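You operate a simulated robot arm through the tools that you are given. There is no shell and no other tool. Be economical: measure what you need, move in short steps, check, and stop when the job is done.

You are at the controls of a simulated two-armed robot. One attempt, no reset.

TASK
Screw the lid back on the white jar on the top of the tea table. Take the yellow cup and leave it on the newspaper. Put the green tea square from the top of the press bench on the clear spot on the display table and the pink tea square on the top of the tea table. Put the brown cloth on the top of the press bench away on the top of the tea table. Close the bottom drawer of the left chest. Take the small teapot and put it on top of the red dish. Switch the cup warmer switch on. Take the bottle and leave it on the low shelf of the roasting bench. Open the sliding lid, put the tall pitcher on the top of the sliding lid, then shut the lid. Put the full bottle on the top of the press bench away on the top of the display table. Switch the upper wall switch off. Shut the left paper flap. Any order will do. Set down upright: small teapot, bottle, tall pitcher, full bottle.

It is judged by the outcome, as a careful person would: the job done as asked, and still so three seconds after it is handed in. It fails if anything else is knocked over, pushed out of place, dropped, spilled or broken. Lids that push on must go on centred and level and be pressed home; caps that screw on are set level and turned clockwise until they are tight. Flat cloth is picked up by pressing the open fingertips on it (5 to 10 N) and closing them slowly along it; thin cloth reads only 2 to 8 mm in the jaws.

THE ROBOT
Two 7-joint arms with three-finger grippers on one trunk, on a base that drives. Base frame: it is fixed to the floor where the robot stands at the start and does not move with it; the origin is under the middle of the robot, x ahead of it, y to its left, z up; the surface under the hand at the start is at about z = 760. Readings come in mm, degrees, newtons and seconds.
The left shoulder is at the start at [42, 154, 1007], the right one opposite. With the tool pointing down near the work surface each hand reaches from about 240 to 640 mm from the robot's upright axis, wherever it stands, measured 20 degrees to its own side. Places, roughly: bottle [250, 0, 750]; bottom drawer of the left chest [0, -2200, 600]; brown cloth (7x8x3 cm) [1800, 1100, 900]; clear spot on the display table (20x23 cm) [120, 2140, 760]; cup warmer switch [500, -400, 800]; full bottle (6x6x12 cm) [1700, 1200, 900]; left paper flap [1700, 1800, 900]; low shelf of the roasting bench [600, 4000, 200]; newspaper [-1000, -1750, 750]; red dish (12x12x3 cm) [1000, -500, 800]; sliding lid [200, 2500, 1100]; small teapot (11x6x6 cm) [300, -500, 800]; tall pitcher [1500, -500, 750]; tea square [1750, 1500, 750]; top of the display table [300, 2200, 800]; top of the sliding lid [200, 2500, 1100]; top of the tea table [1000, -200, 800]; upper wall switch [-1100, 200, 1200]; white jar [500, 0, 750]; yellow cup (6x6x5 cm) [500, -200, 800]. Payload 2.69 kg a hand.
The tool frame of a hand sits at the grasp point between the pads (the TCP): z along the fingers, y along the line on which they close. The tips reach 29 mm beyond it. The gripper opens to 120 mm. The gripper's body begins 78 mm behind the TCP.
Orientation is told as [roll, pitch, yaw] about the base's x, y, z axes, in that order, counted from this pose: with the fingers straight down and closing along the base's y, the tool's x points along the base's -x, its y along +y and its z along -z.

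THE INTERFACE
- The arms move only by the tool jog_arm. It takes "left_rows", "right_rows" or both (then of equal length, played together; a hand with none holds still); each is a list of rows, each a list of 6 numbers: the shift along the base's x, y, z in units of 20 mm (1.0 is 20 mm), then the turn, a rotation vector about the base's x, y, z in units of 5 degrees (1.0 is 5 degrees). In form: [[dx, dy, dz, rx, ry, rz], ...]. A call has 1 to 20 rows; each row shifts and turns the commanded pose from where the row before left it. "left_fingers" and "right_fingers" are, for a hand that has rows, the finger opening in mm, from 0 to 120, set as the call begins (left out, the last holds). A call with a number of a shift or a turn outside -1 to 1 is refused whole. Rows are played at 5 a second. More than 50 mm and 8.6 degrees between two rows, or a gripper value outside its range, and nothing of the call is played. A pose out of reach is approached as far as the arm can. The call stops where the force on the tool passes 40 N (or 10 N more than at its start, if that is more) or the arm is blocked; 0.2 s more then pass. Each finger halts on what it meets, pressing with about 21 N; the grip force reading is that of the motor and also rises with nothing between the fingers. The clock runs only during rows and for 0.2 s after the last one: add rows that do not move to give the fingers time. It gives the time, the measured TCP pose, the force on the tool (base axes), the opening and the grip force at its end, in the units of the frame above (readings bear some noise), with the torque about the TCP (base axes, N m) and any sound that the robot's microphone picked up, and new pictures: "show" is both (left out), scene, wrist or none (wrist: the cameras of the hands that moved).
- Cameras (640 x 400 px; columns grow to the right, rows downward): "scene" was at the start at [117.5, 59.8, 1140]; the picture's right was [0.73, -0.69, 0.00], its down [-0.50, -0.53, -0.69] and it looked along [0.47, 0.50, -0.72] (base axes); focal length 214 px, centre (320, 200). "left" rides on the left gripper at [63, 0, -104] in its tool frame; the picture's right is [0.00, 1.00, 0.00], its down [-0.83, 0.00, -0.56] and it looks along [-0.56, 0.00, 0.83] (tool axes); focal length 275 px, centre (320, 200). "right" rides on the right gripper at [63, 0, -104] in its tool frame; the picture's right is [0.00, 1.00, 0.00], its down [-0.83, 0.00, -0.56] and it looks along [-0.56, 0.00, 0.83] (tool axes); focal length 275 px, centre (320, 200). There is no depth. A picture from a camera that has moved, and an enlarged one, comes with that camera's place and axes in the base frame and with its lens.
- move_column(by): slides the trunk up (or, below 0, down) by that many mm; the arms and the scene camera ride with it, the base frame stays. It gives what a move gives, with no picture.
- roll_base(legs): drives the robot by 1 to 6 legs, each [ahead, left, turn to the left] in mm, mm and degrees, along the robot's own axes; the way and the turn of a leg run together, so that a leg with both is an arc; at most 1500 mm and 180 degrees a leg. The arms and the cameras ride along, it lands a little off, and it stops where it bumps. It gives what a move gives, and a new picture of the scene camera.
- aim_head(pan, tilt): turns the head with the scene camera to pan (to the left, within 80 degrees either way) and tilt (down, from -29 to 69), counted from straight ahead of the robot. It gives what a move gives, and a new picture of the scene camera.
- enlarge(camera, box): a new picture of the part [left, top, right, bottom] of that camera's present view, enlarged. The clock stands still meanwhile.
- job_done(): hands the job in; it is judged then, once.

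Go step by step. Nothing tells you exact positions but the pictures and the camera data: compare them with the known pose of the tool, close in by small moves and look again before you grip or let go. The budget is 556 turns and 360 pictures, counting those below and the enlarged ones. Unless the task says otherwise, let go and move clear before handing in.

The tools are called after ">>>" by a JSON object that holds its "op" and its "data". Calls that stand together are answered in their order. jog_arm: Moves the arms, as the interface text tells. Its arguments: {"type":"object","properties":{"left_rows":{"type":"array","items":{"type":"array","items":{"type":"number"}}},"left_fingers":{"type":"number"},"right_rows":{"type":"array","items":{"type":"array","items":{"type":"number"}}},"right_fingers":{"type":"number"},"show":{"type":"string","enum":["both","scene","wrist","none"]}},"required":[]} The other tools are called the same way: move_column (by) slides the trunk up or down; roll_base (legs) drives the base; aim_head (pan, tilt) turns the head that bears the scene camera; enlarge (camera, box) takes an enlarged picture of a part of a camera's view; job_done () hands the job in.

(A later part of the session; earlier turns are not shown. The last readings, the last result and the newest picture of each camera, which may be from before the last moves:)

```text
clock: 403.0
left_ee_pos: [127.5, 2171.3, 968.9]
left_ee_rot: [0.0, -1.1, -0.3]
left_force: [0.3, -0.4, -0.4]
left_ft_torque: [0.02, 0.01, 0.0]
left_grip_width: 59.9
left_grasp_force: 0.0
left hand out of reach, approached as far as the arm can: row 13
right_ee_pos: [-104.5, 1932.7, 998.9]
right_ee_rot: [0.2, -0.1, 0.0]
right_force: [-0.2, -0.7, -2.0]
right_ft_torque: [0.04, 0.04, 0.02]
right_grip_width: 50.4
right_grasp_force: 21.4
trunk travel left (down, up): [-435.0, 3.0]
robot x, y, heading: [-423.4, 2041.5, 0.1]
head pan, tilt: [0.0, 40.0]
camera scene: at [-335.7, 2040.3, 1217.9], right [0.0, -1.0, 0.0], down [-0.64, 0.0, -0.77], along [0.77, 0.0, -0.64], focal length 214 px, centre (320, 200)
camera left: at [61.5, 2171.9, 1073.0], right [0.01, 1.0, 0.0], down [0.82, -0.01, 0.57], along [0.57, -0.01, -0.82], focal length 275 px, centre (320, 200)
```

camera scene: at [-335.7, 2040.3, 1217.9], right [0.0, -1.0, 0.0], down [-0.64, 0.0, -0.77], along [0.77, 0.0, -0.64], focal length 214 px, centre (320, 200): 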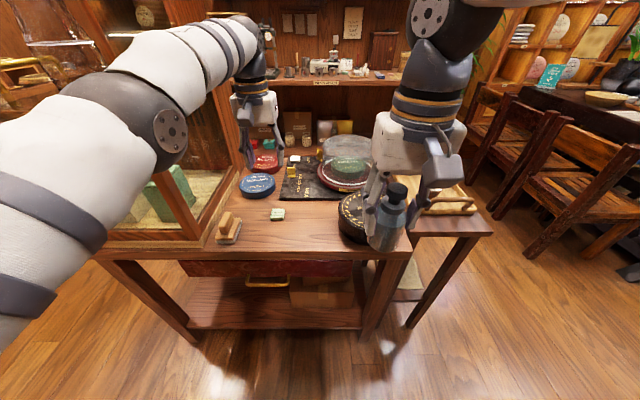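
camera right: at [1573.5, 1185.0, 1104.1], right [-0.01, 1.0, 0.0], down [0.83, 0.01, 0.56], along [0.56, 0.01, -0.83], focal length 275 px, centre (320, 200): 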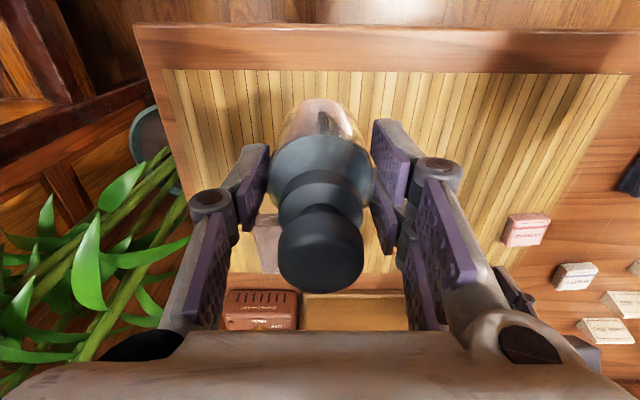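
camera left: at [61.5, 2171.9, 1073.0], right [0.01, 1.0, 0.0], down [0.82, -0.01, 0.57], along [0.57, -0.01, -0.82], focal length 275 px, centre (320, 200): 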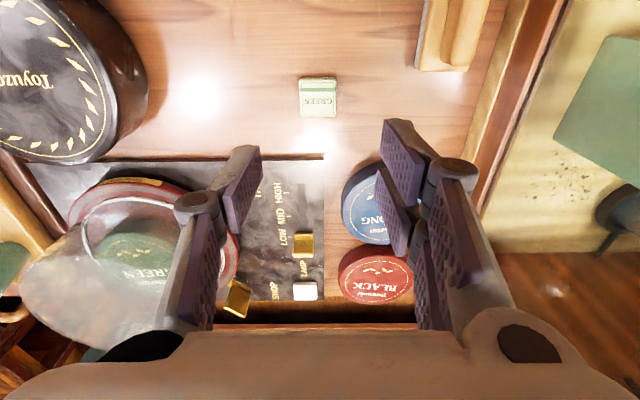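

The green square sits on the clear spot. I retract the left hand and bring the bottle over (75,2070).

>>> {"op": "jog_arm", "data": {"left_rows": [[-1, 0.2, 0.3, 0, 0, 0], [-1, 0.2, 0.3, 0, 0, 0], [-1, 0.2, 0.3, 0, 0, 0], [-1, 0.2, 0.3, 0, 0, 0], [-1, 0.2, 0, 0, 0, 0], [-1, 0.2, 0, 0, 0, 0], [-1, 0.2, 0, 0, 0, 0], [-1, 0, 0, 0, 0, 0], [-1, 0, 0, 0, 0, 0]], "right_rows": [[0, 0.5, 0, 0, 0, 0], [0, 0.5, 0, 0, 0, 0], [0, 0.5, 0, 0, 0, 0], [0, 0.5, 0, 0, 0, 0], [0, 1, 0, 0, 0, 0], [0, 1, 0, 0, 0, 0], [0, 1, 0, 0, 0, 0], [0, 1, 0, 0, 0, 0], [0, 0.8, 0, 0, 0, 0]], "show": "scene"}}

```text
clock: 405.0
left_ee_pos: [-51.4, 2199.2, 992.4]
left_ee_rot: [0.0, -1.1, -0.2]
left_force: [0.8, -0.4, -0.5]
left_ft_torque: [0.02, -0.03, 0.0]
left_grip_width: 60.0
left_grasp_force: 0.0
right_ee_pos: [-103.1, 2068.4, 1001.1]
right_ee_rot: [0.6, 0.1, -0.3]
right_force: [-1.2, -0.3, -0.6]
right_ft_torque: [0.02, -0.02, 0.01]
right_grip_width: 50.0
right_grasp_force: 21.5
trunk travel left (down, up): [-435.0, 3.0]
robot x, y, heading: [-426.1, 2039.7, -0.0]
head pan, tilt: [0.0, 40.0]
camera scene: at [-334.8, 2053.9, 1221.4], right [0.15, -0.99, 0.0], down [-0.6, -0.09, -0.79], along [0.78, 0.12, -0.61], focal length 214 px, centre (320, 200)
```

scene: 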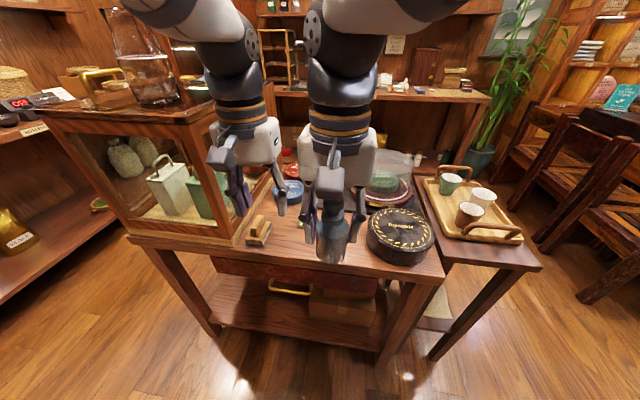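

>>> {"op": "jog_arm", "data": {"right_rows": [[1, 0, 0, 0, 0, 0], [1, 0, 0, 0, 0, 0], [1, 0, 0, 0, 0, 0], [1, 0, 0, 0, 0, 0], [1, 0, -0.5, 0, 0, 0], [1, 0, -0.5, 0, 0, 0], [1, 0, -1, 0, 0, 0], [1, 0, -1, 0, 0, 0], [0.7, 0, -1, 0, 0, 0], [0, 0, -1, 0, 0, 0], [0, 0, -1, 0, 0, 0]], "show": "both"}}

```text
clock: 407.4
left_ee_pos: [-52.8, 2199.6, 992.9]
left_ee_rot: [0.1, -1.1, -0.3]
left_force: [-0.2, 0.3, 0.4]
left_ft_torque: [0.0, 0.04, -0.01]
left_grip_width: 60.0
left_grasp_force: 0.2
right_ee_pos: [70.6, 2068.8, 880.1]
right_ee_rot: [0.2, -0.2, 0.1]
right_force: [0.5, -0.7, -3.0]
right_ft_torque: [-0.01, 0.01, 0.01]
right_grip_width: 50.5
right_grasp_force: 21.1
trunk travel left (down, up): [-435.0, 3.0]
robot x, y, heading: [-422.6, 2036.5, 0.0]
head pan, tilt: [0.0, 40.0]
camera scene: at [-335.1, 2040.4, 1217.7], right [0.0, -1.0, 0.0], down [-0.64, 0.0, -0.77], along [0.77, 0.0, -0.64], focal length 214 px, centre (320, 200)
camera right: at [7.0, 2066.2, 983.9], right [-0.01, 1.0, 0.0], down [0.83, 0.0, 0.56], along [0.56, 0.01, -0.83], focal length 275 px, centre (320, 200)
```

scene: 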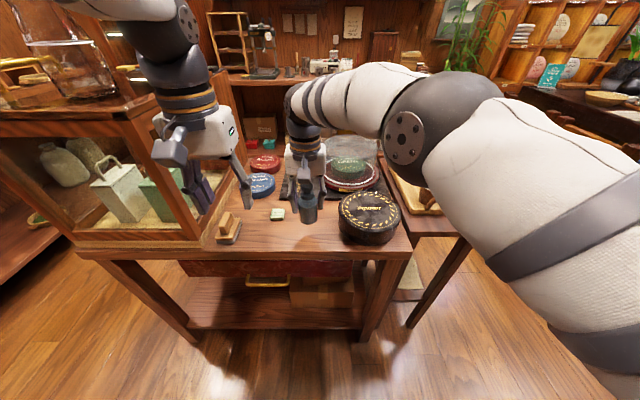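
right: 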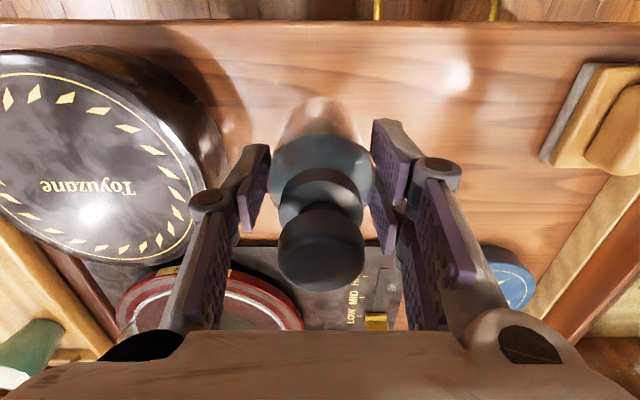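

>>> {"op": "jog_arm", "data": {"right_rows": [[0, 0, -1, 0, 0, 0], [0, 0, -1, 0, 0, 0], [0, 0, -0.5, 0, 0, 0], [0, 0, -0.2, 0, 0, 0], [0, 0, -0.1, 0, 0, 0]], "show": "none"}}

>>> {"op": "jog_arm", "data": {"right_rows": [[0, 0, -0.1, 0, 0, 0], [0, 0, -0.1, 0, 0, 0]], "show": "none"}}

```text
clock: 408.6
left_ee_pos: [-52.7, 2199.6, 992.2]
left_ee_rot: [0.1, -1.1, -0.3]
left_force: [0.5, -0.3, 0.1]
left_ft_torque: [0.01, -0.02, 0.01]
left_grip_width: 60.1
left_grasp_force: 0.0
right_ee_pos: [70.5, 2069.5, 824.0]
right_ee_rot: [0.1, -0.2, 0.1]
right_force: [-0.3, -0.1, -1.6]
right_ft_torque: [-0.02, 0.0, 0.01]
right_grip_width: 50.3
right_grasp_force: 21.2
trunk travel left (down, up): [-435.0, 3.0]
robot x, y, heading: [-426.3, 2039.1, 0.1]
head pan, tilt: [0.0, 40.0]
```

```text
clock: 409.2
left_ee_pos: [-52.5, 2199.7, 992.6]
left_ee_rot: [0.1, -1.2, -0.3]
left_force: [0.1, -0.4, -0.6]
left_ft_torque: [0.02, -0.02, -0.02]
left_grip_width: 60.0
left_grasp_force: 0.1
right_ee_pos: [69.7, 2069.1, 822.0]
right_ee_rot: [0.2, -0.3, 0.1]
right_force: [-0.3, -0.6, 0.8]
right_ft_torque: [-0.05, 0.04, -0.05]
right_grip_width: 50.5
right_grasp_force: 21.7
trunk travel left (down, up): [-435.0, 3.0]
robot x, y, heading: [-425.4, 2042.0, -0.1]
head pan, tilt: [0.0, 40.0]
```

>>> {"op": "jog_arm", "data": {"right_rows": [[0, 0, -0.1, 0, 0, 0], [0, 0, -0.05, 0, 0, 0]], "show": "none"}}

>>> {"op": "jog_arm", "data": {"right_rows": [[0, 0, 0, 0, 0, 0], [0, 0, 0, 0, 0, 0], [0, 0, 0, 0, 0, 0], [0, 0, 1, 0, 0, 0], [0, 0, 1, 0, 0, 0], [0, 0, 1, 0, 0, 0], [0, 0, 1, 0, 0, 0], [0, 0, 1, 0, 0, 0], [0, 0, 1, 0, 0, 0], [0, 0, 1, 0, 0, 0]], "right_fingers": 95, "show": "both"}}

```text
clock: 409.8
left_ee_pos: [-54.1, 2200.3, 994.6]
left_ee_rot: [0.1, -1.2, -0.3]
left_force: [-0.5, 0.8, 0.4]
left_ft_torque: [0.0, -0.01, -0.01]
left_grip_width: 60.0
left_grasp_force: 0.0
right_ee_pos: [69.3, 2069.2, 820.5]
right_ee_rot: [0.1, -0.6, 0.1]
right_force: [-2.7, -0.4, 17.0]
right_ft_torque: [-0.06, 0.06, -0.1]
right_grip_width: 50.5
right_grasp_force: 20.6
trunk travel left (down, up): [-435.0, 3.0]
robot x, y, heading: [-425.3, 2036.9, 0.1]
head pan, tilt: [0.0, 40.0]
```

```text
clock: 412.0
left_ee_pos: [-51.7, 2199.3, 992.6]
left_ee_rot: [0.0, -1.0, -0.2]
left_force: [1.0, 0.2, -1.1]
left_ft_torque: [-0.03, 0.03, 0.01]
left_grip_width: 59.7
left_grasp_force: 0.1
right_ee_pos: [68.9, 2069.9, 956.9]
right_ee_rot: [0.2, -0.2, 0.1]
right_force: [-0.9, 0.0, 0.5]
right_ft_torque: [-0.02, 0.01, -0.02]
right_grip_width: 95.1
right_grasp_force: 0.0
trunk travel left (down, up): [-435.0, 3.0]
robot x, y, heading: [-424.2, 2040.4, -0.0]
head pan, tilt: [0.0, 40.0]
camera scene: at [-335.6, 2040.4, 1217.8], right [0.0, -1.0, 0.0], down [-0.64, 0.0, -0.77], along [0.77, 0.0, -0.64], focal length 214 px, centre (320, 200)
camera right: at [6.4, 2066.2, 1061.0], right [-0.01, 1.0, 0.0], down [0.83, 0.0, 0.56], along [0.56, 0.01, -0.83], focal length 275 px, centre (320, 200)
```

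scene: 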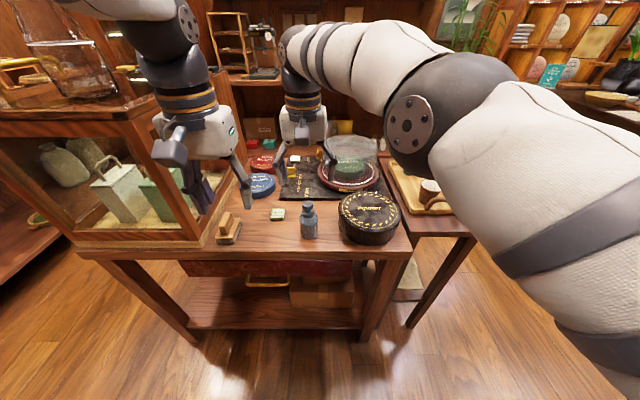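
right: 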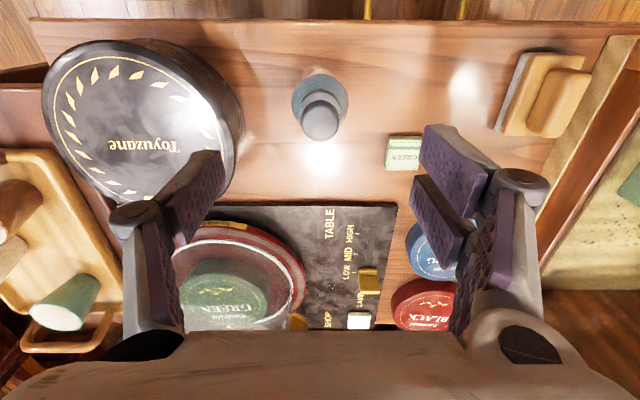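

Both are set well. Back to the press bench for the pink square and the brown cloth.

>>> {"op": "roll_base", "data": {"legs": [[-100, 0, 0], [0, -850, 0], [1400, 0, 0], [350, 100, 0]]}}

>>> {"op": "enlarge", "data": {"camera": "left", "box": [0, 0, 640, 400]}}

>>> {"op": "enlarge", "data": {"camera": "right", "box": [0, 0, 640, 400]}}

```text
clock: 428.2
left_ee_pos: [1593.5, 1450.7, 992.8]
left_ee_rot: [0.0, -1.1, -0.2]
left_force: [0.0, -0.8, -0.1]
left_ft_torque: [-0.03, 0.04, 0.03]
left_grip_width: 60.0
left_grasp_force: 0.1
right_ee_pos: [1715.1, 1320.3, 956.9]
right_ee_rot: [0.2, -0.1, 0.1]
right_force: [0.6, 0.3, -0.7]
right_ft_torque: [-0.02, 0.01, 0.03]
right_grip_width: 95.1
right_grasp_force: 0.2
trunk travel left (down, up): [-435.0, 3.0]
robot x, y, heading: [1223.2, 1289.8, -0.0]
head pan, tilt: [0.0, 40.0]
camera scene: at [1310.2, 1291.1, 1217.8], right [0.0, -1.0, 0.0], down [-0.64, 0.0, -0.77], along [0.77, 0.0, -0.64], focal length 214 px, centre (320, 200)
```

scene: 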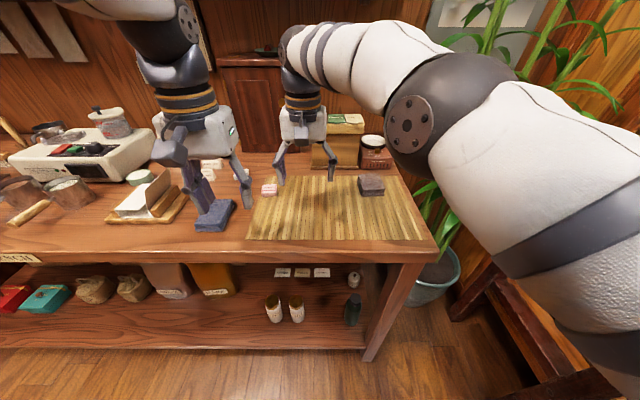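

```text
1.00 times, centred on (320, 200) of left (not enlarged: the box is as wide or as high as the picture)
camera zoom: at [1527.3, 1451.3, 1096.5], right [0.01, 1.0, 0.0], down [0.82, -0.01, 0.57], along [0.57, 0.0, -0.82], focal length 275 px, centre (320, 200)
```

zoom: 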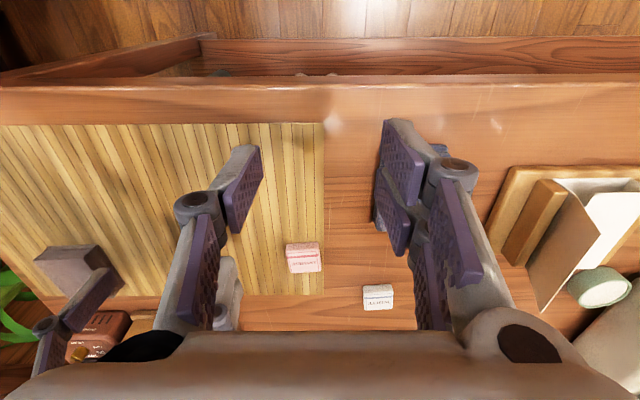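

```text
1.00 times, centred on (320, 200) of right (not enlarged: the box is as wide or as high as the picture)
camera zoom: at [1652.2, 1317.6, 1060.6], right [-0.01, 1.0, 0.0], down [0.83, 0.01, 0.56], along [0.56, 0.01, -0.83], focal length 275 px, centre (320, 200)
```

zoom: 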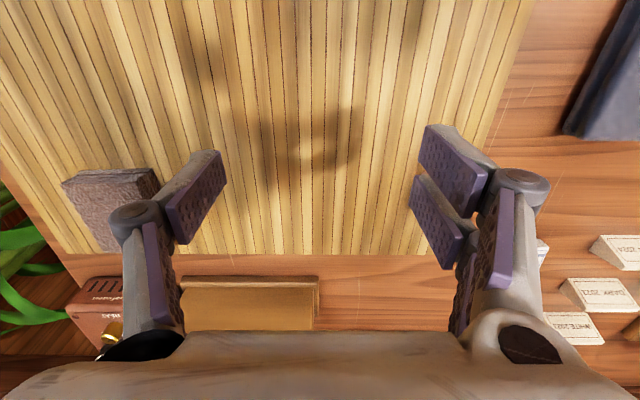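

Pink at (1776,1431), cloth at (1787,1147). I move both hands above them.

>>> {"op": "jog_arm", "data": {"left_rows": [[0, 0, 0, 0, 0, 0], [0, 0, 0, 0, 0, 0], [0, 0, 0, 0, 0, 0], [0.8, -0.2, -0.3, 0, 0, 0], [1, -0.2, -0.5, 0, 0, 0], [1, -0.2, -0.5, 0, 0, 0], [1, -0.2, -0.5, 0, 0, 0], [1, -0.2, -0.5, 0, 0, 0], [1, 0, -0.5, 0, 0, 0], [1, 0, -0.5, 0, 0, 0], [1, 0, 0, 0, 0, 0], [1.0, 0, 0, 0, 0, 0]], "right_rows": [[0, -1, 0.5, 0, 0, 0], [0, -1, 0.5, 0, 0, 0], [0, -1, 0, 0, 0, 0], [0.5, -1, 0, 0, 0, 0], [0.5, -1, 0, 0, 0, 0], [0.5, -1, 0, 0, 0, 0], [0.5, -1, 0, 0, 0, 0], [0.5, -1, -0.5, 0, 0, 0], [0.6, -0.65, -0.5, 0, 0, 0], [0.5, 0, -0.5, 0, 0, 0], [0, 0, -0.5, 0, 0, 0], [0, 0, 0, 0, 0, 0]], "show": "wrist"}}

```text
clock: 430.8
left_ee_pos: [1768.7, 1429.8, 925.9]
left_ee_rot: [0.0, -1.1, -0.2]
left_force: [-1.3, -1.4, 0.0]
left_ft_torque: [0.01, 0.01, -0.01]
left_grip_width: 60.1
left_grasp_force: 0.1
right_ee_pos: [1777.4, 1146.7, 933.9]
right_ee_rot: [0.1, -0.2, 0.2]
right_force: [-0.2, 0.4, -0.4]
right_ft_torque: [0.01, 0.05, 0.02]
right_grip_width: 94.9
right_grasp_force: 0.0
right hand out of reach, approached as far as the arm can: row 9, 10
trunk travel left (down, up): [-435.0, 3.0]
robot x, y, heading: [1218.6, 1290.2, 0.3]
head pan, tilt: [0.0, 40.0]
camera right: at [1712.8, 1144.4, 1038.3], right [-0.01, 1.0, 0.0], down [0.83, 0.0, 0.56], along [0.56, 0.01, -0.83], focal length 275 px, centre (320, 200)
camera left: at [1703.1, 1431.0, 1030.3], right [0.01, 1.0, 0.0], down [0.82, -0.01, 0.57], along [0.57, 0.0, -0.82], focal length 275 px, centre (320, 200)
```

right: 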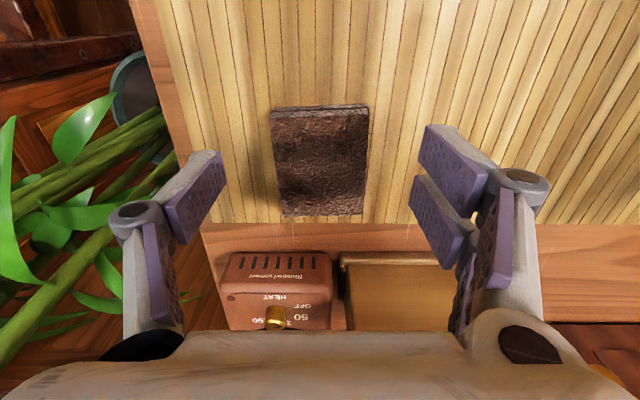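
left: 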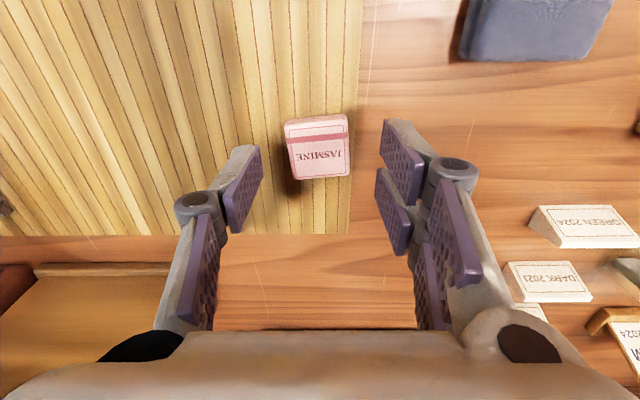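

I lower both to grip height.

>>> {"op": "jog_arm", "data": {"left_rows": [[0.35, 0, -0.8, 0, 0, 0], [0, 0, -0.8, 0, 0, 0], [0, 0, -0.7, 0, 0, 0], [0, 0, 0, 0, 0, 0]], "right_rows": [[0.4, -0.1, -0.8, 0, 0, 0], [0.5, 0, -0.8, 0, 0, 0], [0.1, 0, -0.9, 0, 0, 0], [0, 0, 0, 0, 0, 0]], "show": "wrist"}}

```text
clock: 431.8
left_ee_pos: [1774.7, 1428.8, 881.9]
left_ee_rot: [0.1, -1.2, -0.2]
left_force: [-0.4, 0.0, 0.5]
left_ft_torque: [-0.04, 0.01, 0.0]
left_grip_width: 60.3
left_grasp_force: 0.0
right_ee_pos: [1782.9, 1143.9, 885.7]
right_ee_rot: [0.2, -0.4, 0.2]
right_force: [0.2, 0.5, 0.2]
right_ft_torque: [0.0, -0.02, 0.04]
right_grip_width: 94.8
right_grasp_force: 0.0
right hand out of reach, approached as far as the arm can: row 1, 2
trunk travel left (down, up): [-435.0, 3.0]
robot x, y, heading: [1223.5, 1290.9, -0.1]
head pan, tilt: [0.0, 40.0]
camera right: at [1718.3, 1141.5, 988.3], right [-0.01, 1.0, 0.0], down [0.83, 0.0, 0.56], along [0.56, 0.01, -0.83], focal length 275 px, centre (320, 200)
camera left: at [1709.5, 1430.5, 984.9], right [0.01, 1.0, 0.0], down [0.82, -0.01, 0.57], along [0.57, 0.0, -0.82], focal length 275 px, centre (320, 200)
```

right: 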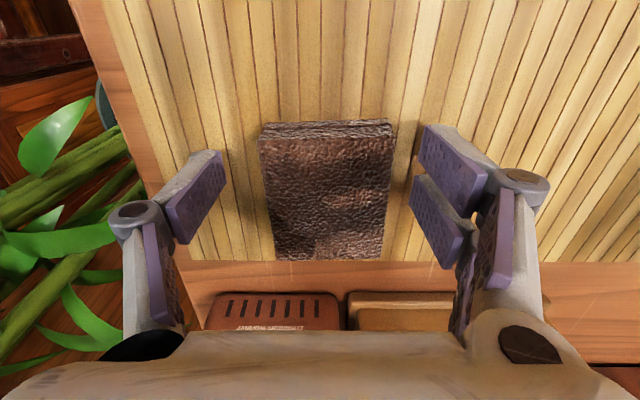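
left: 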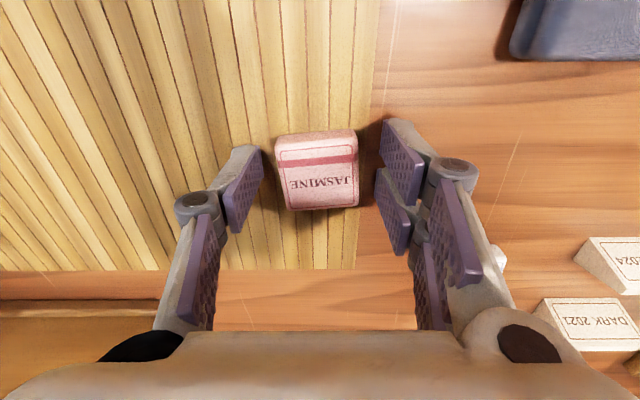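

>>> {"op": "jog_arm", "data": {"left_rows": [[0, 0, -0.1, 0, 0, 0], [0, 0, 0, 0, 0, 0], [0, 0, 0, 0, 0, 0], [0, 0, 0, 0, 0, 0]], "right_rows": [[0.2, 0.1, -0.2, 0, 0, 0], [0, 0, 0, 0, 0, 0], [0, 0, 0, 0, 0, 0], [0, 0, 0, 0, 0, 0]], "left_fingers": 15, "right_fingers": 10, "show": "wrist"}}

```text
clock: 432.8
left_ee_pos: [1775.0, 1430.1, 880.7]
left_ee_rot: [0.0, -1.3, -0.1]
left_force: [0.0, 1.0, 3.4]
left_ft_torque: [-0.03, -0.02, -0.01]
left_grip_width: 38.3
left_grasp_force: 21.0
right_ee_pos: [1782.3, 1146.0, 882.6]
right_ee_rot: [0.2, -0.5, 0.2]
right_force: [2.3, -2.9, 15.2]
right_ft_torque: [-0.09, -0.07, 0.05]
right_grip_width: 63.3
right_grasp_force: 21.2
right hand out of reach, approached as far as the arm can: row 1
trunk travel left (down, up): [-435.0, 3.0]
robot x, y, heading: [1224.0, 1292.7, -0.0]
head pan, tilt: [0.0, 40.0]
camera right: at [1718.4, 1143.1, 986.0], right [-0.01, 1.0, 0.0], down [0.83, 0.0, 0.56], along [0.56, 0.01, -0.83], focal length 275 px, centre (320, 200)
camera left: at [1709.0, 1430.4, 984.2], right [0.01, 1.0, 0.0], down [0.82, -0.01, 0.57], along [0.57, 0.0, -0.82], focal length 275 px, centre (320, 200)
```

right: 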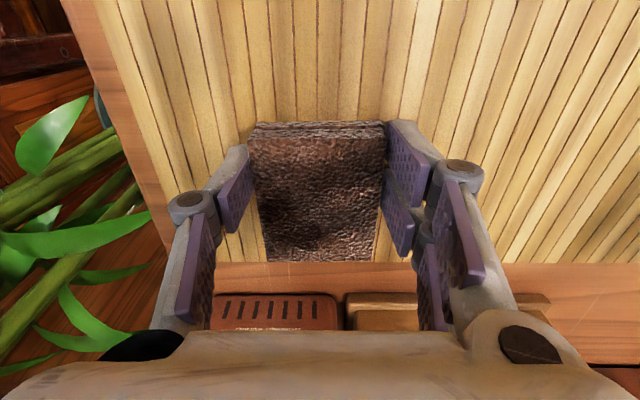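
left: 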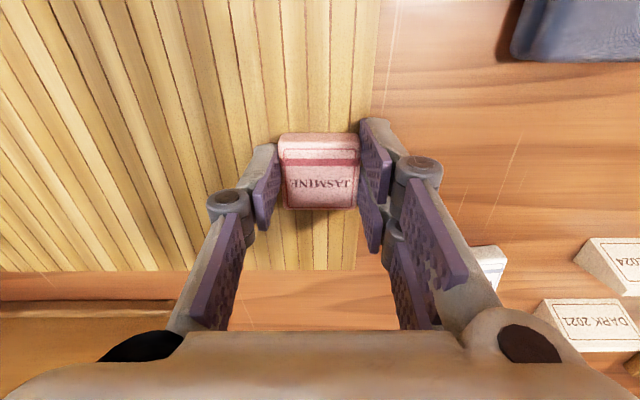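

Both gripped (38 mm, 63 mm). I lift and draw back.

>>> {"op": "jog_arm", "data": {"left_rows": [[0, 0, 0.5, 0, 0, 0], [0, 0, 1, 0, 0, 0], [0, 0, 1, 0, 0, 0], [0, 0, 1, 0, 0, 0], [-0.5, 0, 1, 0, 0, 0], [-0.5, 0, 1, 0, 0, 0]], "right_rows": [[0, 0, 0.5, 0, 0, 0], [0, 0, 1, 0, 0, 0], [0, 0, 1, 0, 0, 0], [-0.5, 0, 1, 0, 0, 0], [-0.5, 0, 1, 0, 0, 0], [-0.5, 0, 1, 0, 0, 0]], "show": "wrist"}}

```text
clock: 434.2
left_ee_pos: [1755.1, 1430.3, 989.1]
left_ee_rot: [0.1, -1.3, -0.2]
left_force: [-0.3, -1.0, -0.4]
left_ft_torque: [-0.02, 0.03, 0.02]
left_grip_width: 39.0
left_grasp_force: 20.9
right_ee_pos: [1747.0, 1145.1, 989.7]
right_ee_rot: [0.3, -0.3, 0.2]
right_force: [-0.7, -0.3, -0.7]
right_ft_torque: [-0.01, 0.01, -0.02]
right_grip_width: 63.2
right_grasp_force: 20.7
right hand out of reach, approached as far as the arm can: row 3
trunk travel left (down, up): [-435.0, 3.0]
robot x, y, heading: [1223.4, 1291.0, -0.1]
head pan, tilt: [0.0, 40.0]
camera right: at [1683.2, 1143.1, 1093.2], right [-0.01, 1.0, 0.0], down [0.83, 0.01, 0.56], along [0.56, 0.01, -0.83], focal length 275 px, centre (320, 200)
camera left: at [1688.9, 1431.6, 1093.3], right [0.01, 1.0, 0.0], down [0.82, -0.01, 0.57], along [0.57, 0.0, -0.82], focal length 275 px, centre (320, 200)
```

right: 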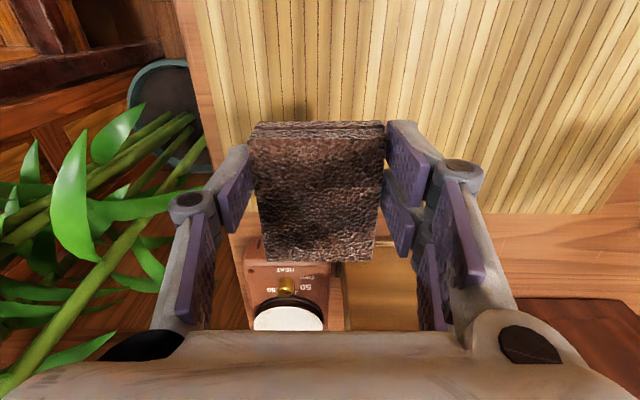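
left: 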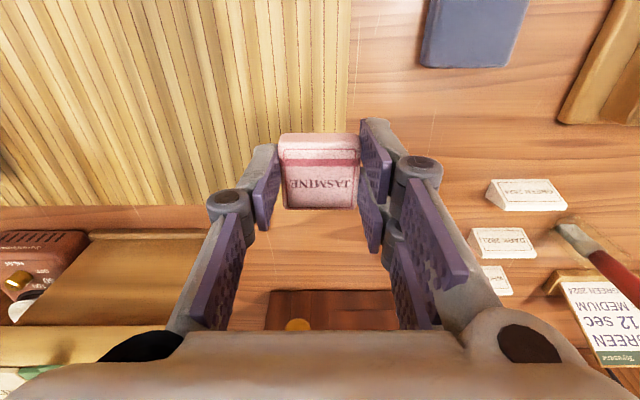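

Both held. I drive to the tea table's front.

>>> {"op": "roll_base", "data": {"legs": [[-350, -100, 0], [-1073, 0, 0], [0, -1250, 0], [200, 0, 0]]}}

>>> {"op": "aim_head", "data": {"pan": 0, "tilt": 50}}

```text
clock: 452.2
left_ee_pos: [538.6, 99.6, 988.4]
left_ee_rot: [0.0, -1.1, 0.4]
left_force: [-0.2, -0.2, -0.3]
left_ft_torque: [0.03, 0.0, -0.01]
left_grip_width: 38.8
left_grasp_force: 20.9
right_ee_pos: [532.3, -186.1, 989.2]
right_ee_rot: [0.2, -0.2, 0.7]
right_force: [0.7, -0.1, -0.3]
right_ft_torque: [-0.01, 0.02, 0.0]
right_grip_width: 62.9
right_grasp_force: 21.0
trunk travel left (down, up): [-435.0, 3.0]
robot x, y, heading: [5.7, -46.1, 0.5]
head pan, tilt: [0.0, 40.0]
camera scene: at [93.0, -44.0, 1217.8], right [0.01, -1.0, 0.0], down [-0.64, -0.01, -0.77], along [0.77, 0.01, -0.64], focal length 214 px, centre (320, 200)
```

scene: 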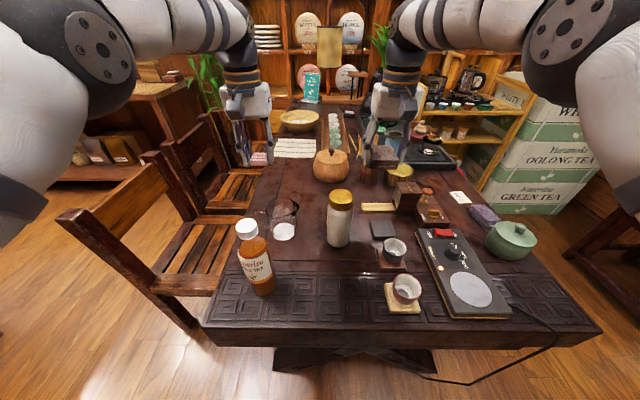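

```text
clock: 452.9
left_ee_pos: [537.2, 99.7, 987.9]
left_ee_rot: [0.1, -1.1, 0.4]
left_force: [-0.5, 0.4, -0.7]
left_ft_torque: [0.02, 0.0, -0.01]
left_grip_width: 38.9
left_grasp_force: 21.1
right_ee_pos: [532.4, -185.5, 988.7]
right_ee_rot: [0.1, -0.3, 0.7]
right_force: [-0.9, -0.1, -0.9]
right_ft_torque: [-0.01, 0.01, 0.01]
right_grip_width: 63.2
right_grasp_force: 21.6
trunk travel left (down, up): [-435.0, 3.0]
robot x, y, heading: [5.2, -48.0, 0.5]
head pan, tilt: [0.0, 50.0]
camera scene: at [84.4, -44.1, 1203.7], right [0.01, -1.0, 0.0], down [-0.77, -0.01, -0.64], along [0.64, 0.01, -0.77], focal length 214 px, centre (320, 200)
```

scene: 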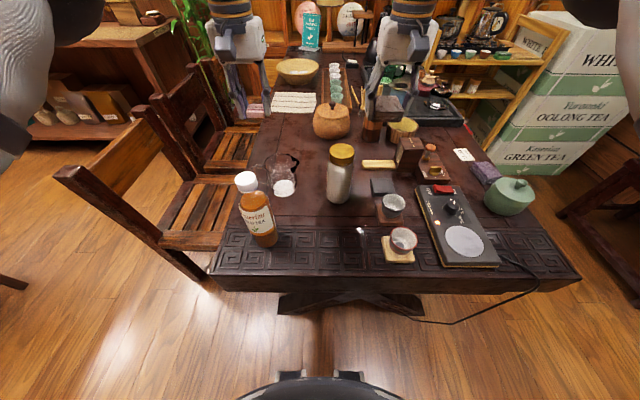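

Free spots: cloth at (335,-115) and pink square at (390,-28). I move both hands there at height.

>>> {"op": "jog_arm", "data": {"left_rows": [[-0.75, -0.6, 0, 0, 0, 0], [-0.75, -0.6, 0, 0, 0, 0], [-0.75, -0.6, 0, 0, 0, 0], [-0.75, -0.6, 0, 0, 0, 0], [-0.75, -0.6, 0, 0, 0, 0], [-0.75, -0.6, 0, 0, 0, 0], [-0.75, -0.6, 0, 0, 0, 0], [-0.75, -0.6, 0, 0, 0, 0], [-0.75, -0.6, 0, 0, 0, 0], [-0.6, -0.6, 0, 0, 0, 0]], "right_rows": [[-1, 0.2, 0, 0, 0, 0], [-1, 0.2, 0, 0, 0, 0], [-1, 0.2, 0, 0, 0, 0], [-1, 0.2, 0, 0, 0, 0], [-1, 0.4, 0, 0, 0, 0], [-1, 0.4, 0, 0, 0, 0], [-1, 0.4, 0, 0, 0, 0], [-1, 0.4, 0, 0, 0, 0], [-1, 0.6, 0, 0, 0, 0], [-0.9, 0.55, 0, 0, 0, 0]], "show": "both"}}

```text
clock: 455.1
left_ee_pos: [389.4, -19.9, 987.4]
left_ee_rot: [0.0, -1.2, 0.4]
left_force: [0.2, -0.5, 0.6]
left_ft_torque: [-0.02, 0.02, 0.0]
left_grip_width: 38.8
left_grasp_force: 20.7
right_ee_pos: [332.5, -114.9, 988.8]
right_ee_rot: [0.2, -0.1, 0.8]
right_force: [-0.1, 1.0, 0.9]
right_ft_torque: [0.01, 0.02, -0.01]
right_grip_width: 63.0
right_grasp_force: 21.1
trunk travel left (down, up): [-435.0, 3.0]
robot x, y, heading: [4.6, -46.3, 0.8]
head pan, tilt: [0.0, 50.0]
camera scene: at [85.6, -50.8, 1205.4], right [-0.07, -1.0, 0.0], down [-0.75, 0.05, -0.66], along [0.66, -0.05, -0.75], focal length 214 px, centre (320, 200)
camera right: at [269.8, -118.3, 1092.2], right [-0.02, 1.0, 0.0], down [0.83, 0.01, 0.56], along [0.56, 0.01, -0.83], focal length 275 px, centre (320, 200)
camera left: at [324.3, -20.6, 1091.3], right [0.0, 1.0, 0.0], down [0.82, 0.0, 0.57], along [0.57, 0.0, -0.82], focal length 275 px, centre (320, 200)
```

scene: 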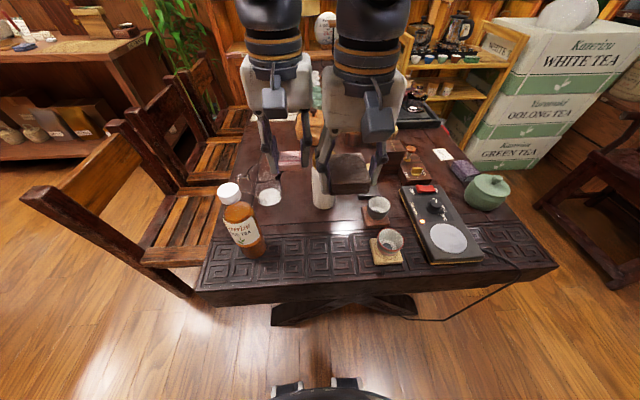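
right: 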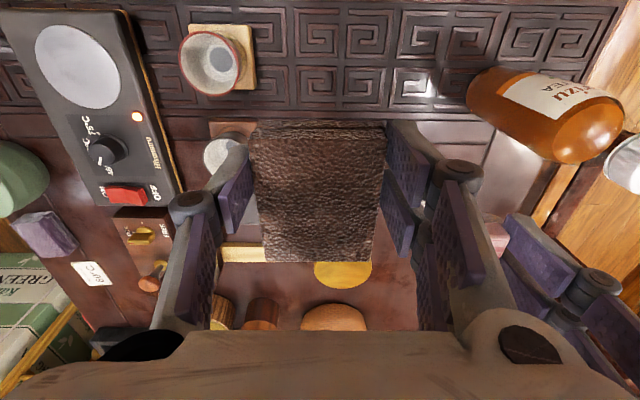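
left: 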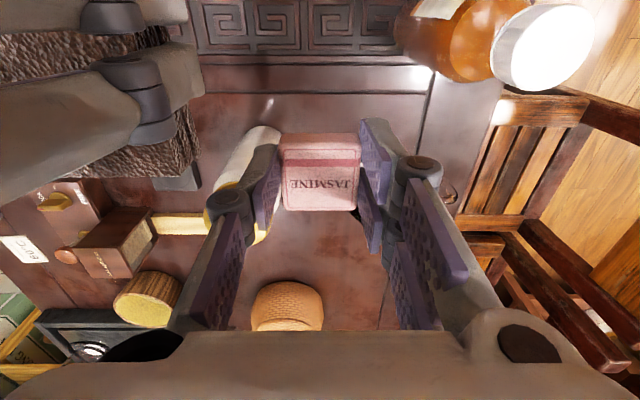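

I lower the cloth first.

>>> {"op": "jog_arm", "data": {"right_rows": [[0, 0, -1, 0, 0, 0], [0, -0.1, -1, 0, 0, 0], [0, 0, -1, 0, 0, 0], [0, 0, -1, 0, 0, 0], [0, 0, -1, 0, 0, 0], [0, 0, -1, 0, 0, 0], [0, 0, -1, 0, 0, 0], [0, 0, -1, 0, 0, 0], [0, 0, -1, 0, 0, 0]], "show": "both"}}

```text
clock: 457.1
left_ee_pos: [390.0, -21.0, 988.0]
left_ee_rot: [0.1, -1.0, 0.3]
left_force: [0.1, 0.1, -0.3]
left_ft_torque: [0.02, 0.03, -0.02]
left_grip_width: 39.1
left_grasp_force: 21.1
right_ee_pos: [334.1, -116.1, 807.6]
right_ee_rot: [0.1, -0.2, 0.8]
right_force: [-0.1, 0.6, -0.2]
right_ft_torque: [0.01, 0.04, -0.02]
right_grip_width: 63.1
right_grasp_force: 21.3
trunk travel left (down, up): [-435.0, 3.0]
robot x, y, heading: [2.1, -45.9, 0.6]
head pan, tilt: [0.0, 50.0]
camera scene: at [86.1, -50.7, 1205.6], right [-0.08, -1.0, 0.0], down [-0.75, 0.06, -0.66], along [0.66, -0.05, -0.75], focal length 214 px, centre (320, 200)
camera right: at [269.9, -120.0, 911.4], right [-0.02, 1.0, 0.0], down [0.83, 0.01, 0.56], along [0.56, 0.01, -0.83], focal length 275 px, centre (320, 200)
```

scene: 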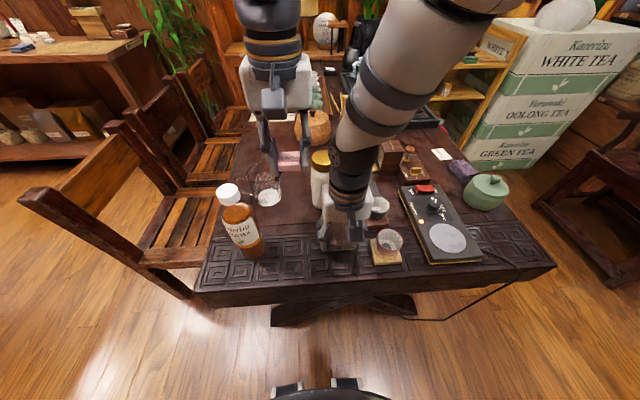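
right: 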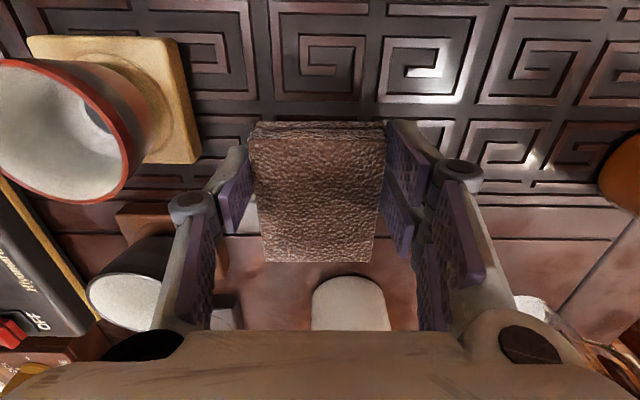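

>>> {"op": "jog_arm", "data": {"right_rows": [[0, 0, -0.2, 0, 0, 0], [0, 0, -0.2, 0, 0, 0], [0, 0, -0.15, 0, 0, 0]], "show": "none"}}

>>> {"op": "jog_arm", "data": {"right_rows": [[0, 0, -0.1, 0, 0, 0], [0, 0, -0.1, 0, 0, 0]], "show": "none"}}

```text
clock: 457.9
left_ee_pos: [389.4, -22.2, 988.2]
left_ee_rot: [0.1, -1.2, 0.3]
left_force: [-0.4, 0.9, 0.3]
left_ft_torque: [-0.01, -0.02, 0.0]
left_grip_width: 38.8
left_grasp_force: 20.8
right_ee_pos: [332.6, -116.2, 797.4]
right_ee_rot: [0.3, -0.3, 0.7]
right_force: [0.4, -0.3, -0.3]
right_ft_torque: [0.01, 0.0, -0.01]
right_grip_width: 63.4
right_grasp_force: 21.0
trunk travel left (down, up): [-435.0, 3.0]
robot x, y, heading: [1.4, -44.6, 0.6]
head pan, tilt: [0.0, 50.0]
```

```text
clock: 458.5
left_ee_pos: [390.6, -19.7, 987.4]
left_ee_rot: [0.1, -1.3, 0.3]
left_force: [-0.1, -1.0, -0.6]
left_ft_torque: [0.0, 0.03, -0.03]
left_grip_width: 38.9
left_grasp_force: 20.6
right_ee_pos: [334.2, -116.6, 793.0]
right_ee_rot: [0.2, -0.3, 0.7]
right_force: [-0.4, -0.2, -0.3]
right_ft_torque: [-0.02, -0.02, -0.01]
right_grip_width: 63.0
right_grasp_force: 20.5
trunk travel left (down, up): [-435.0, 3.0]
robot x, y, heading: [5.4, -46.4, 0.7]
head pan, tilt: [0.0, 50.0]
```

>>> {"op": "jog_arm", "data": {"right_rows": [[0, 0, -0.1, 0, 0, 0], [0, 0, -0.1, 0, 0, 0], [0, 0, -0.1, 0, 0, 0]], "show": "none"}}

```text
clock: 459.3
left_ee_pos: [388.3, -20.8, 988.4]
left_ee_rot: [0.0, -1.4, 0.3]
left_force: [0.0, -0.3, -0.3]
left_ft_torque: [0.02, 0.04, -0.03]
left_grip_width: 38.6
left_grasp_force: 21.3
right_ee_pos: [332.9, -115.8, 789.7]
right_ee_rot: [0.2, -0.5, 0.7]
right_force: [-0.6, -1.2, 25.4]
right_ft_torque: [-0.07, -0.01, -0.04]
right_grip_width: 63.6
right_grasp_force: 20.8
trunk travel left (down, up): [-435.0, 3.0]
robot x, y, heading: [3.2, -45.6, 0.7]
head pan, tilt: [0.0, 50.0]
```

Contact. I open a little and lift; then place the pink square.

>>> {"op": "jog_arm", "data": {"right_rows": [[0, 0, 0.1, 0, 0, 0], [0, 0, 0, 0, 0, 0], [0, 0, 0, 0, 0, 0], [0, 0, 0.5, 0, 0, 0], [0, 0, 1, 0, 0, 0], [0, 0, 1, 0, 0, 0], [0, 0, 1, 0, 0, 0], [0, 0, 1, 0, 0, 0], [0, -0.5, 1, 0, 0, 0], [0, -1, 1, 0, 0, 0], [0, -1, 1, 0, 0, 0], [0, -1, 1, 0, 0, 0], [0, -1, 1, 0, 0, 0]], "right_fingers": 74, "show": "both"}}

```text
clock: 462.1
left_ee_pos: [390.0, -22.1, 988.2]
left_ee_rot: [0.1, -1.1, 0.4]
left_force: [0.4, 0.0, -0.9]
left_ft_torque: [0.02, -0.03, 0.0]
left_grip_width: 38.9
left_grasp_force: 21.0
right_ee_pos: [333.6, -206.8, 979.7]
right_ee_rot: [0.1, -0.3, 0.6]
right_force: [-0.6, -0.2, -0.1]
right_ft_torque: [-0.02, -0.03, -0.03]
right_grip_width: 73.7
right_grasp_force: 0.1
trunk travel left (down, up): [-435.0, 3.0]
robot x, y, heading: [4.7, -49.5, 0.7]
head pan, tilt: [0.0, 50.0]
camera scene: at [87.0, -51.4, 1208.0], right [-0.07, -1.0, 0.0], down [-0.73, 0.05, -0.68], along [0.68, -0.05, -0.73], focal length 214 px, centre (320, 200)
camera right: at [270.6, -210.2, 1083.4], right [-0.02, 1.0, 0.0], down [0.83, 0.01, 0.56], along [0.56, 0.01, -0.83], focal length 275 px, centre (320, 200)
```

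scene: 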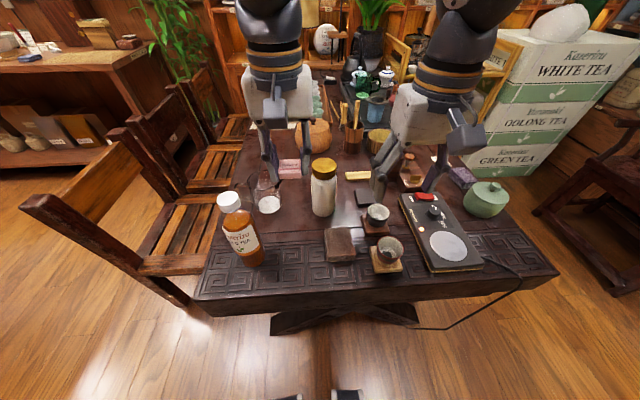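
right: 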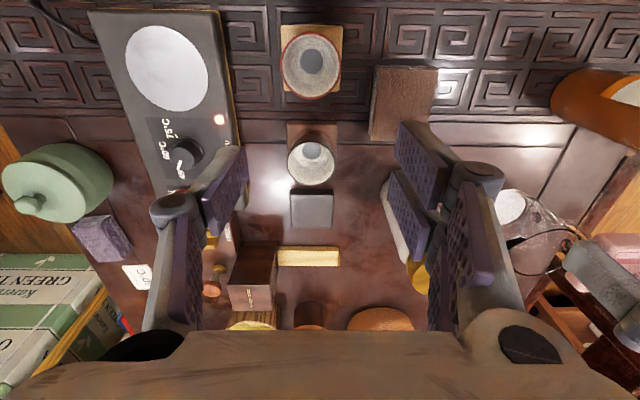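

Cloth is down. Now I lower the pink square at (390,-22).

>>> {"op": "jog_arm", "data": {"left_rows": [[0, 0, -1, 0, 0, 0], [0, 0, -1, 0, 0, 0], [0, 0, -1, 0, 0, 0], [0, 0, -1, 0, 0, 0], [0, 0, -1, 0, 0, 0], [0, 0, -1, 0, 0, 0], [0, 0, -1, 0, 0, 0], [0, 0, -1, 0, 0, 0], [0, 0, -1, 0, 0, 0], [0, 0, 0, 0, 0, 0]], "show": "both"}}

```text
clock: 464.3
left_ee_pos: [391.9, -20.8, 810.1]
left_ee_rot: [-0.3, -1.2, 0.6]
left_force: [-0.6, -0.1, 0.1]
left_ft_torque: [0.0, 0.02, -0.01]
left_grip_width: 39.0
left_grasp_force: 21.1
right_ee_pos: [335.0, -205.3, 980.1]
right_ee_rot: [0.3, -0.2, 0.8]
right_force: [-0.3, 0.4, 0.6]
right_ft_torque: [0.02, 0.04, -0.02]
right_grip_width: 74.0
right_grasp_force: 0.0
trunk travel left (down, up): [-435.0, 3.0]
robot x, y, heading: [0.1, -47.0, 0.5]
head pan, tilt: [0.0, 50.0]
camera scene: at [84.2, -44.1, 1203.7], right [0.01, -1.0, 0.0], down [-0.77, -0.01, -0.64], along [0.64, 0.01, -0.77], focal length 214 px, centre (320, 200)
camera left: at [325.3, -19.8, 913.4], right [-0.01, 1.0, 0.0], down [0.82, 0.01, 0.57], along [0.57, 0.0, -0.82], focal length 275 px, centre (320, 200)
```

scene: 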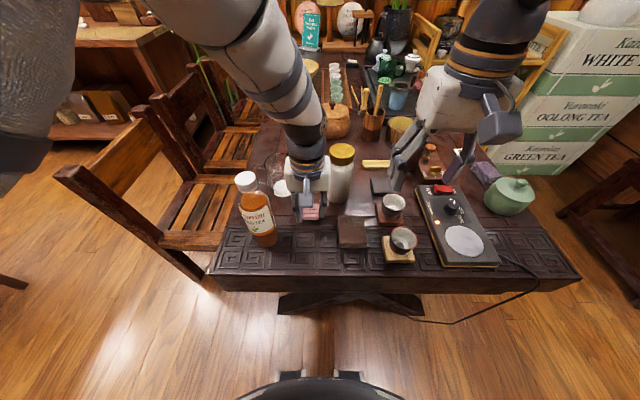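
left: 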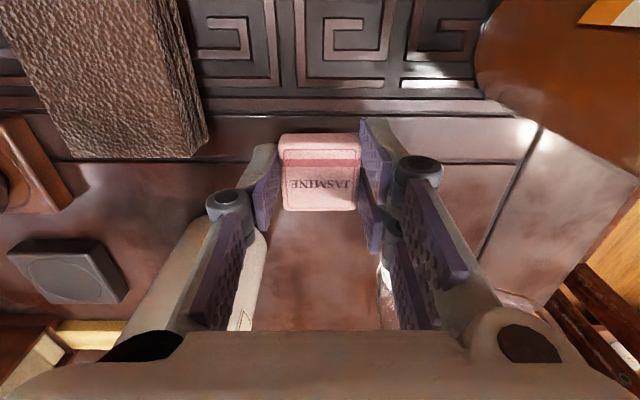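

>>> {"op": "jog_arm", "data": {"left_rows": [[0, 0, -0.3, 0, 0, 0], [0, 0, -0.3, 0, 0, 0], [0, 0, -0.15, 0, 0, 0], [0, 0, -0.1, 0, 0, 0]], "show": "none"}}

>>> {"op": "jog_arm", "data": {"left_rows": [[0, 0, -0.1, 0, 0, 0], [0, 0, -0.1, 0, 0, 0]], "show": "none"}}

```text
clock: 465.3
left_ee_pos: [393.1, -19.4, 793.0]
left_ee_rot: [-0.3, -1.4, 0.7]
left_force: [0.0, -0.4, -0.7]
left_ft_torque: [-0.04, 0.01, 0.0]
left_grip_width: 38.9
left_grasp_force: 20.3
right_ee_pos: [332.9, -206.7, 979.8]
right_ee_rot: [0.2, -0.2, 0.7]
right_force: [-0.1, 0.3, 0.5]
right_ft_torque: [0.01, 0.01, 0.0]
right_grip_width: 74.0
right_grasp_force: 0.0
trunk travel left (down, up): [-435.0, 3.0]
robot x, y, heading: [-1.1, -48.0, 0.5]
head pan, tilt: [0.0, 50.0]
```

```text
clock: 465.9
left_ee_pos: [392.7, -19.3, 790.7]
left_ee_rot: [-0.3, -1.4, 0.8]
left_force: [-1.6, -2.2, 9.1]
left_ft_torque: [0.07, 0.02, 0.0]
left_grip_width: 38.7
left_grasp_force: 20.6
right_ee_pos: [332.8, -206.0, 980.6]
right_ee_rot: [0.2, -0.3, 0.6]
right_force: [0.1, -0.5, 0.1]
right_ft_torque: [-0.03, 0.0, 0.04]
right_grip_width: 74.0
right_grasp_force: 0.1
trunk travel left (down, up): [-435.0, 3.0]
robot x, y, heading: [4.1, -45.4, 0.3]
head pan, tilt: [0.0, 50.0]
```

Contact. Release and lift.

>>> {"op": "jog_arm", "data": {"left_rows": [[0, 0, 0, 0, 0, 0], [0, 0, 0, 0, 0, 0], [0, 0, 0.5, 0, 0, 0], [0, 0, 1, 0, 0, 0], [0, 0, 1, 0, 0, 0], [0, 0, 1, 0, 0, 0], [0, 0, 1, 0, 0, 0], [0, 0, 1, 0, 0, 0], [0, 0, 1, 0, 0, 0], [0, 0, 1, 0, 0, 0], [0, 0, 1, 0, 0, 0], [0, 0, 1, 0, 0, 0], [0, 0, 1, 0, 0, 0], [0, 0, 1, 0, 0, 0]], "left_fingers": 60, "show": "both"}}

>>> {"op": "aim_head", "data": {"pan": 0, "tilt": 5}}

```text
clock: 468.9
left_ee_pos: [390.1, -20.3, 1016.7]
left_ee_rot: [0.1, -1.1, 0.3]
left_force: [0.2, 0.5, 0.1]
left_ft_torque: [-0.01, 0.02, 0.0]
left_grip_width: 60.1
left_grasp_force: 0.1
right_ee_pos: [334.0, -205.8, 978.3]
right_ee_rot: [0.2, -0.2, 0.7]
right_force: [0.6, -0.1, 0.2]
right_ft_torque: [0.02, 0.0, -0.01]
right_grip_width: 74.2
right_grasp_force: 0.0
trunk travel left (down, up): [-435.0, 3.0]
robot x, y, heading: [3.8, -45.2, 0.5]
head pan, tilt: [0.0, 50.0]
camera scene: at [88.1, -45.6, 1209.5], right [-0.01, -1.0, 0.0], down [-0.72, 0.01, -0.7], along [0.7, -0.01, -0.72], focal length 214 px, centre (320, 200)
camera left: at [324.9, -20.2, 1121.3], right [0.0, 1.0, 0.0], down [0.82, 0.0, 0.57], along [0.57, 0.0, -0.82], focal length 275 px, centre (320, 200)
```

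scene: 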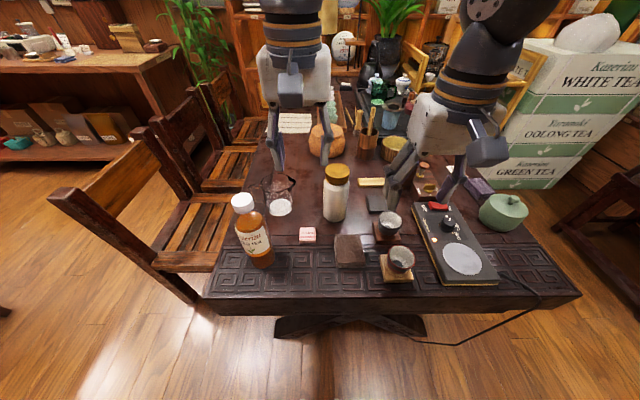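
left: 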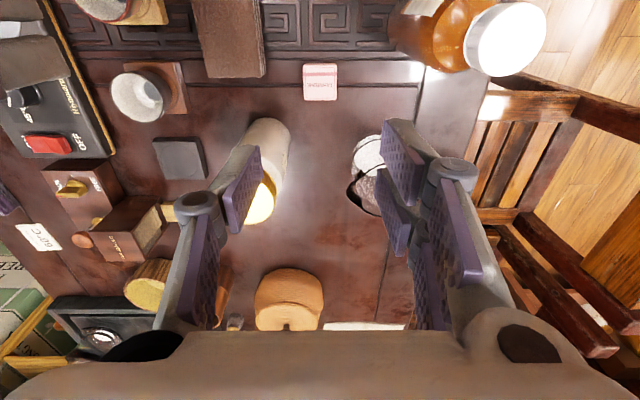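

```text
clock: 470.0
left_ee_pos: [390.9, -19.5, 1017.0]
left_ee_rot: [0.1, -1.1, 0.3]
left_force: [-0.3, 0.3, 0.3]
left_ft_torque: [-0.04, 0.05, 0.0]
left_grip_width: 60.1
left_grasp_force: 0.1
right_ee_pos: [333.9, -206.6, 978.6]
right_ee_rot: [0.3, -0.2, 0.7]
right_force: [-0.4, -0.2, -0.4]
right_ft_torque: [0.02, 0.0, 0.0]
right_grip_width: 73.8
right_grasp_force: 0.1
trunk travel left (down, up): [-435.0, 3.0]
robot x, y, heading: [2.6, -46.1, 0.8]
head pan, tilt: [0.0, 5.0]
camera scene: at [99.3, -43.9, 1273.5], right [0.01, -1.0, 0.0], down [-0.09, 0.0, -1.0], along [1.0, 0.01, -0.09], focal length 214 px, centre (320, 200)
```

scene: 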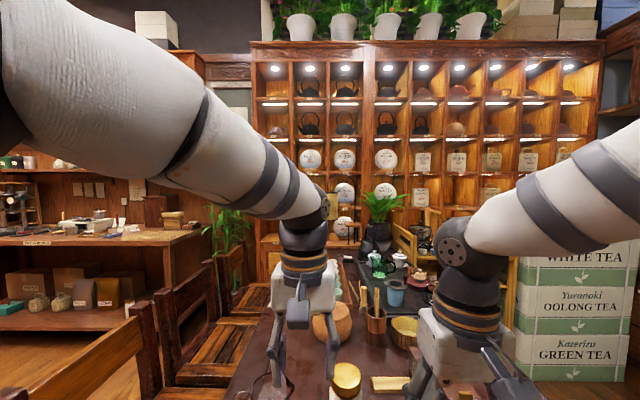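

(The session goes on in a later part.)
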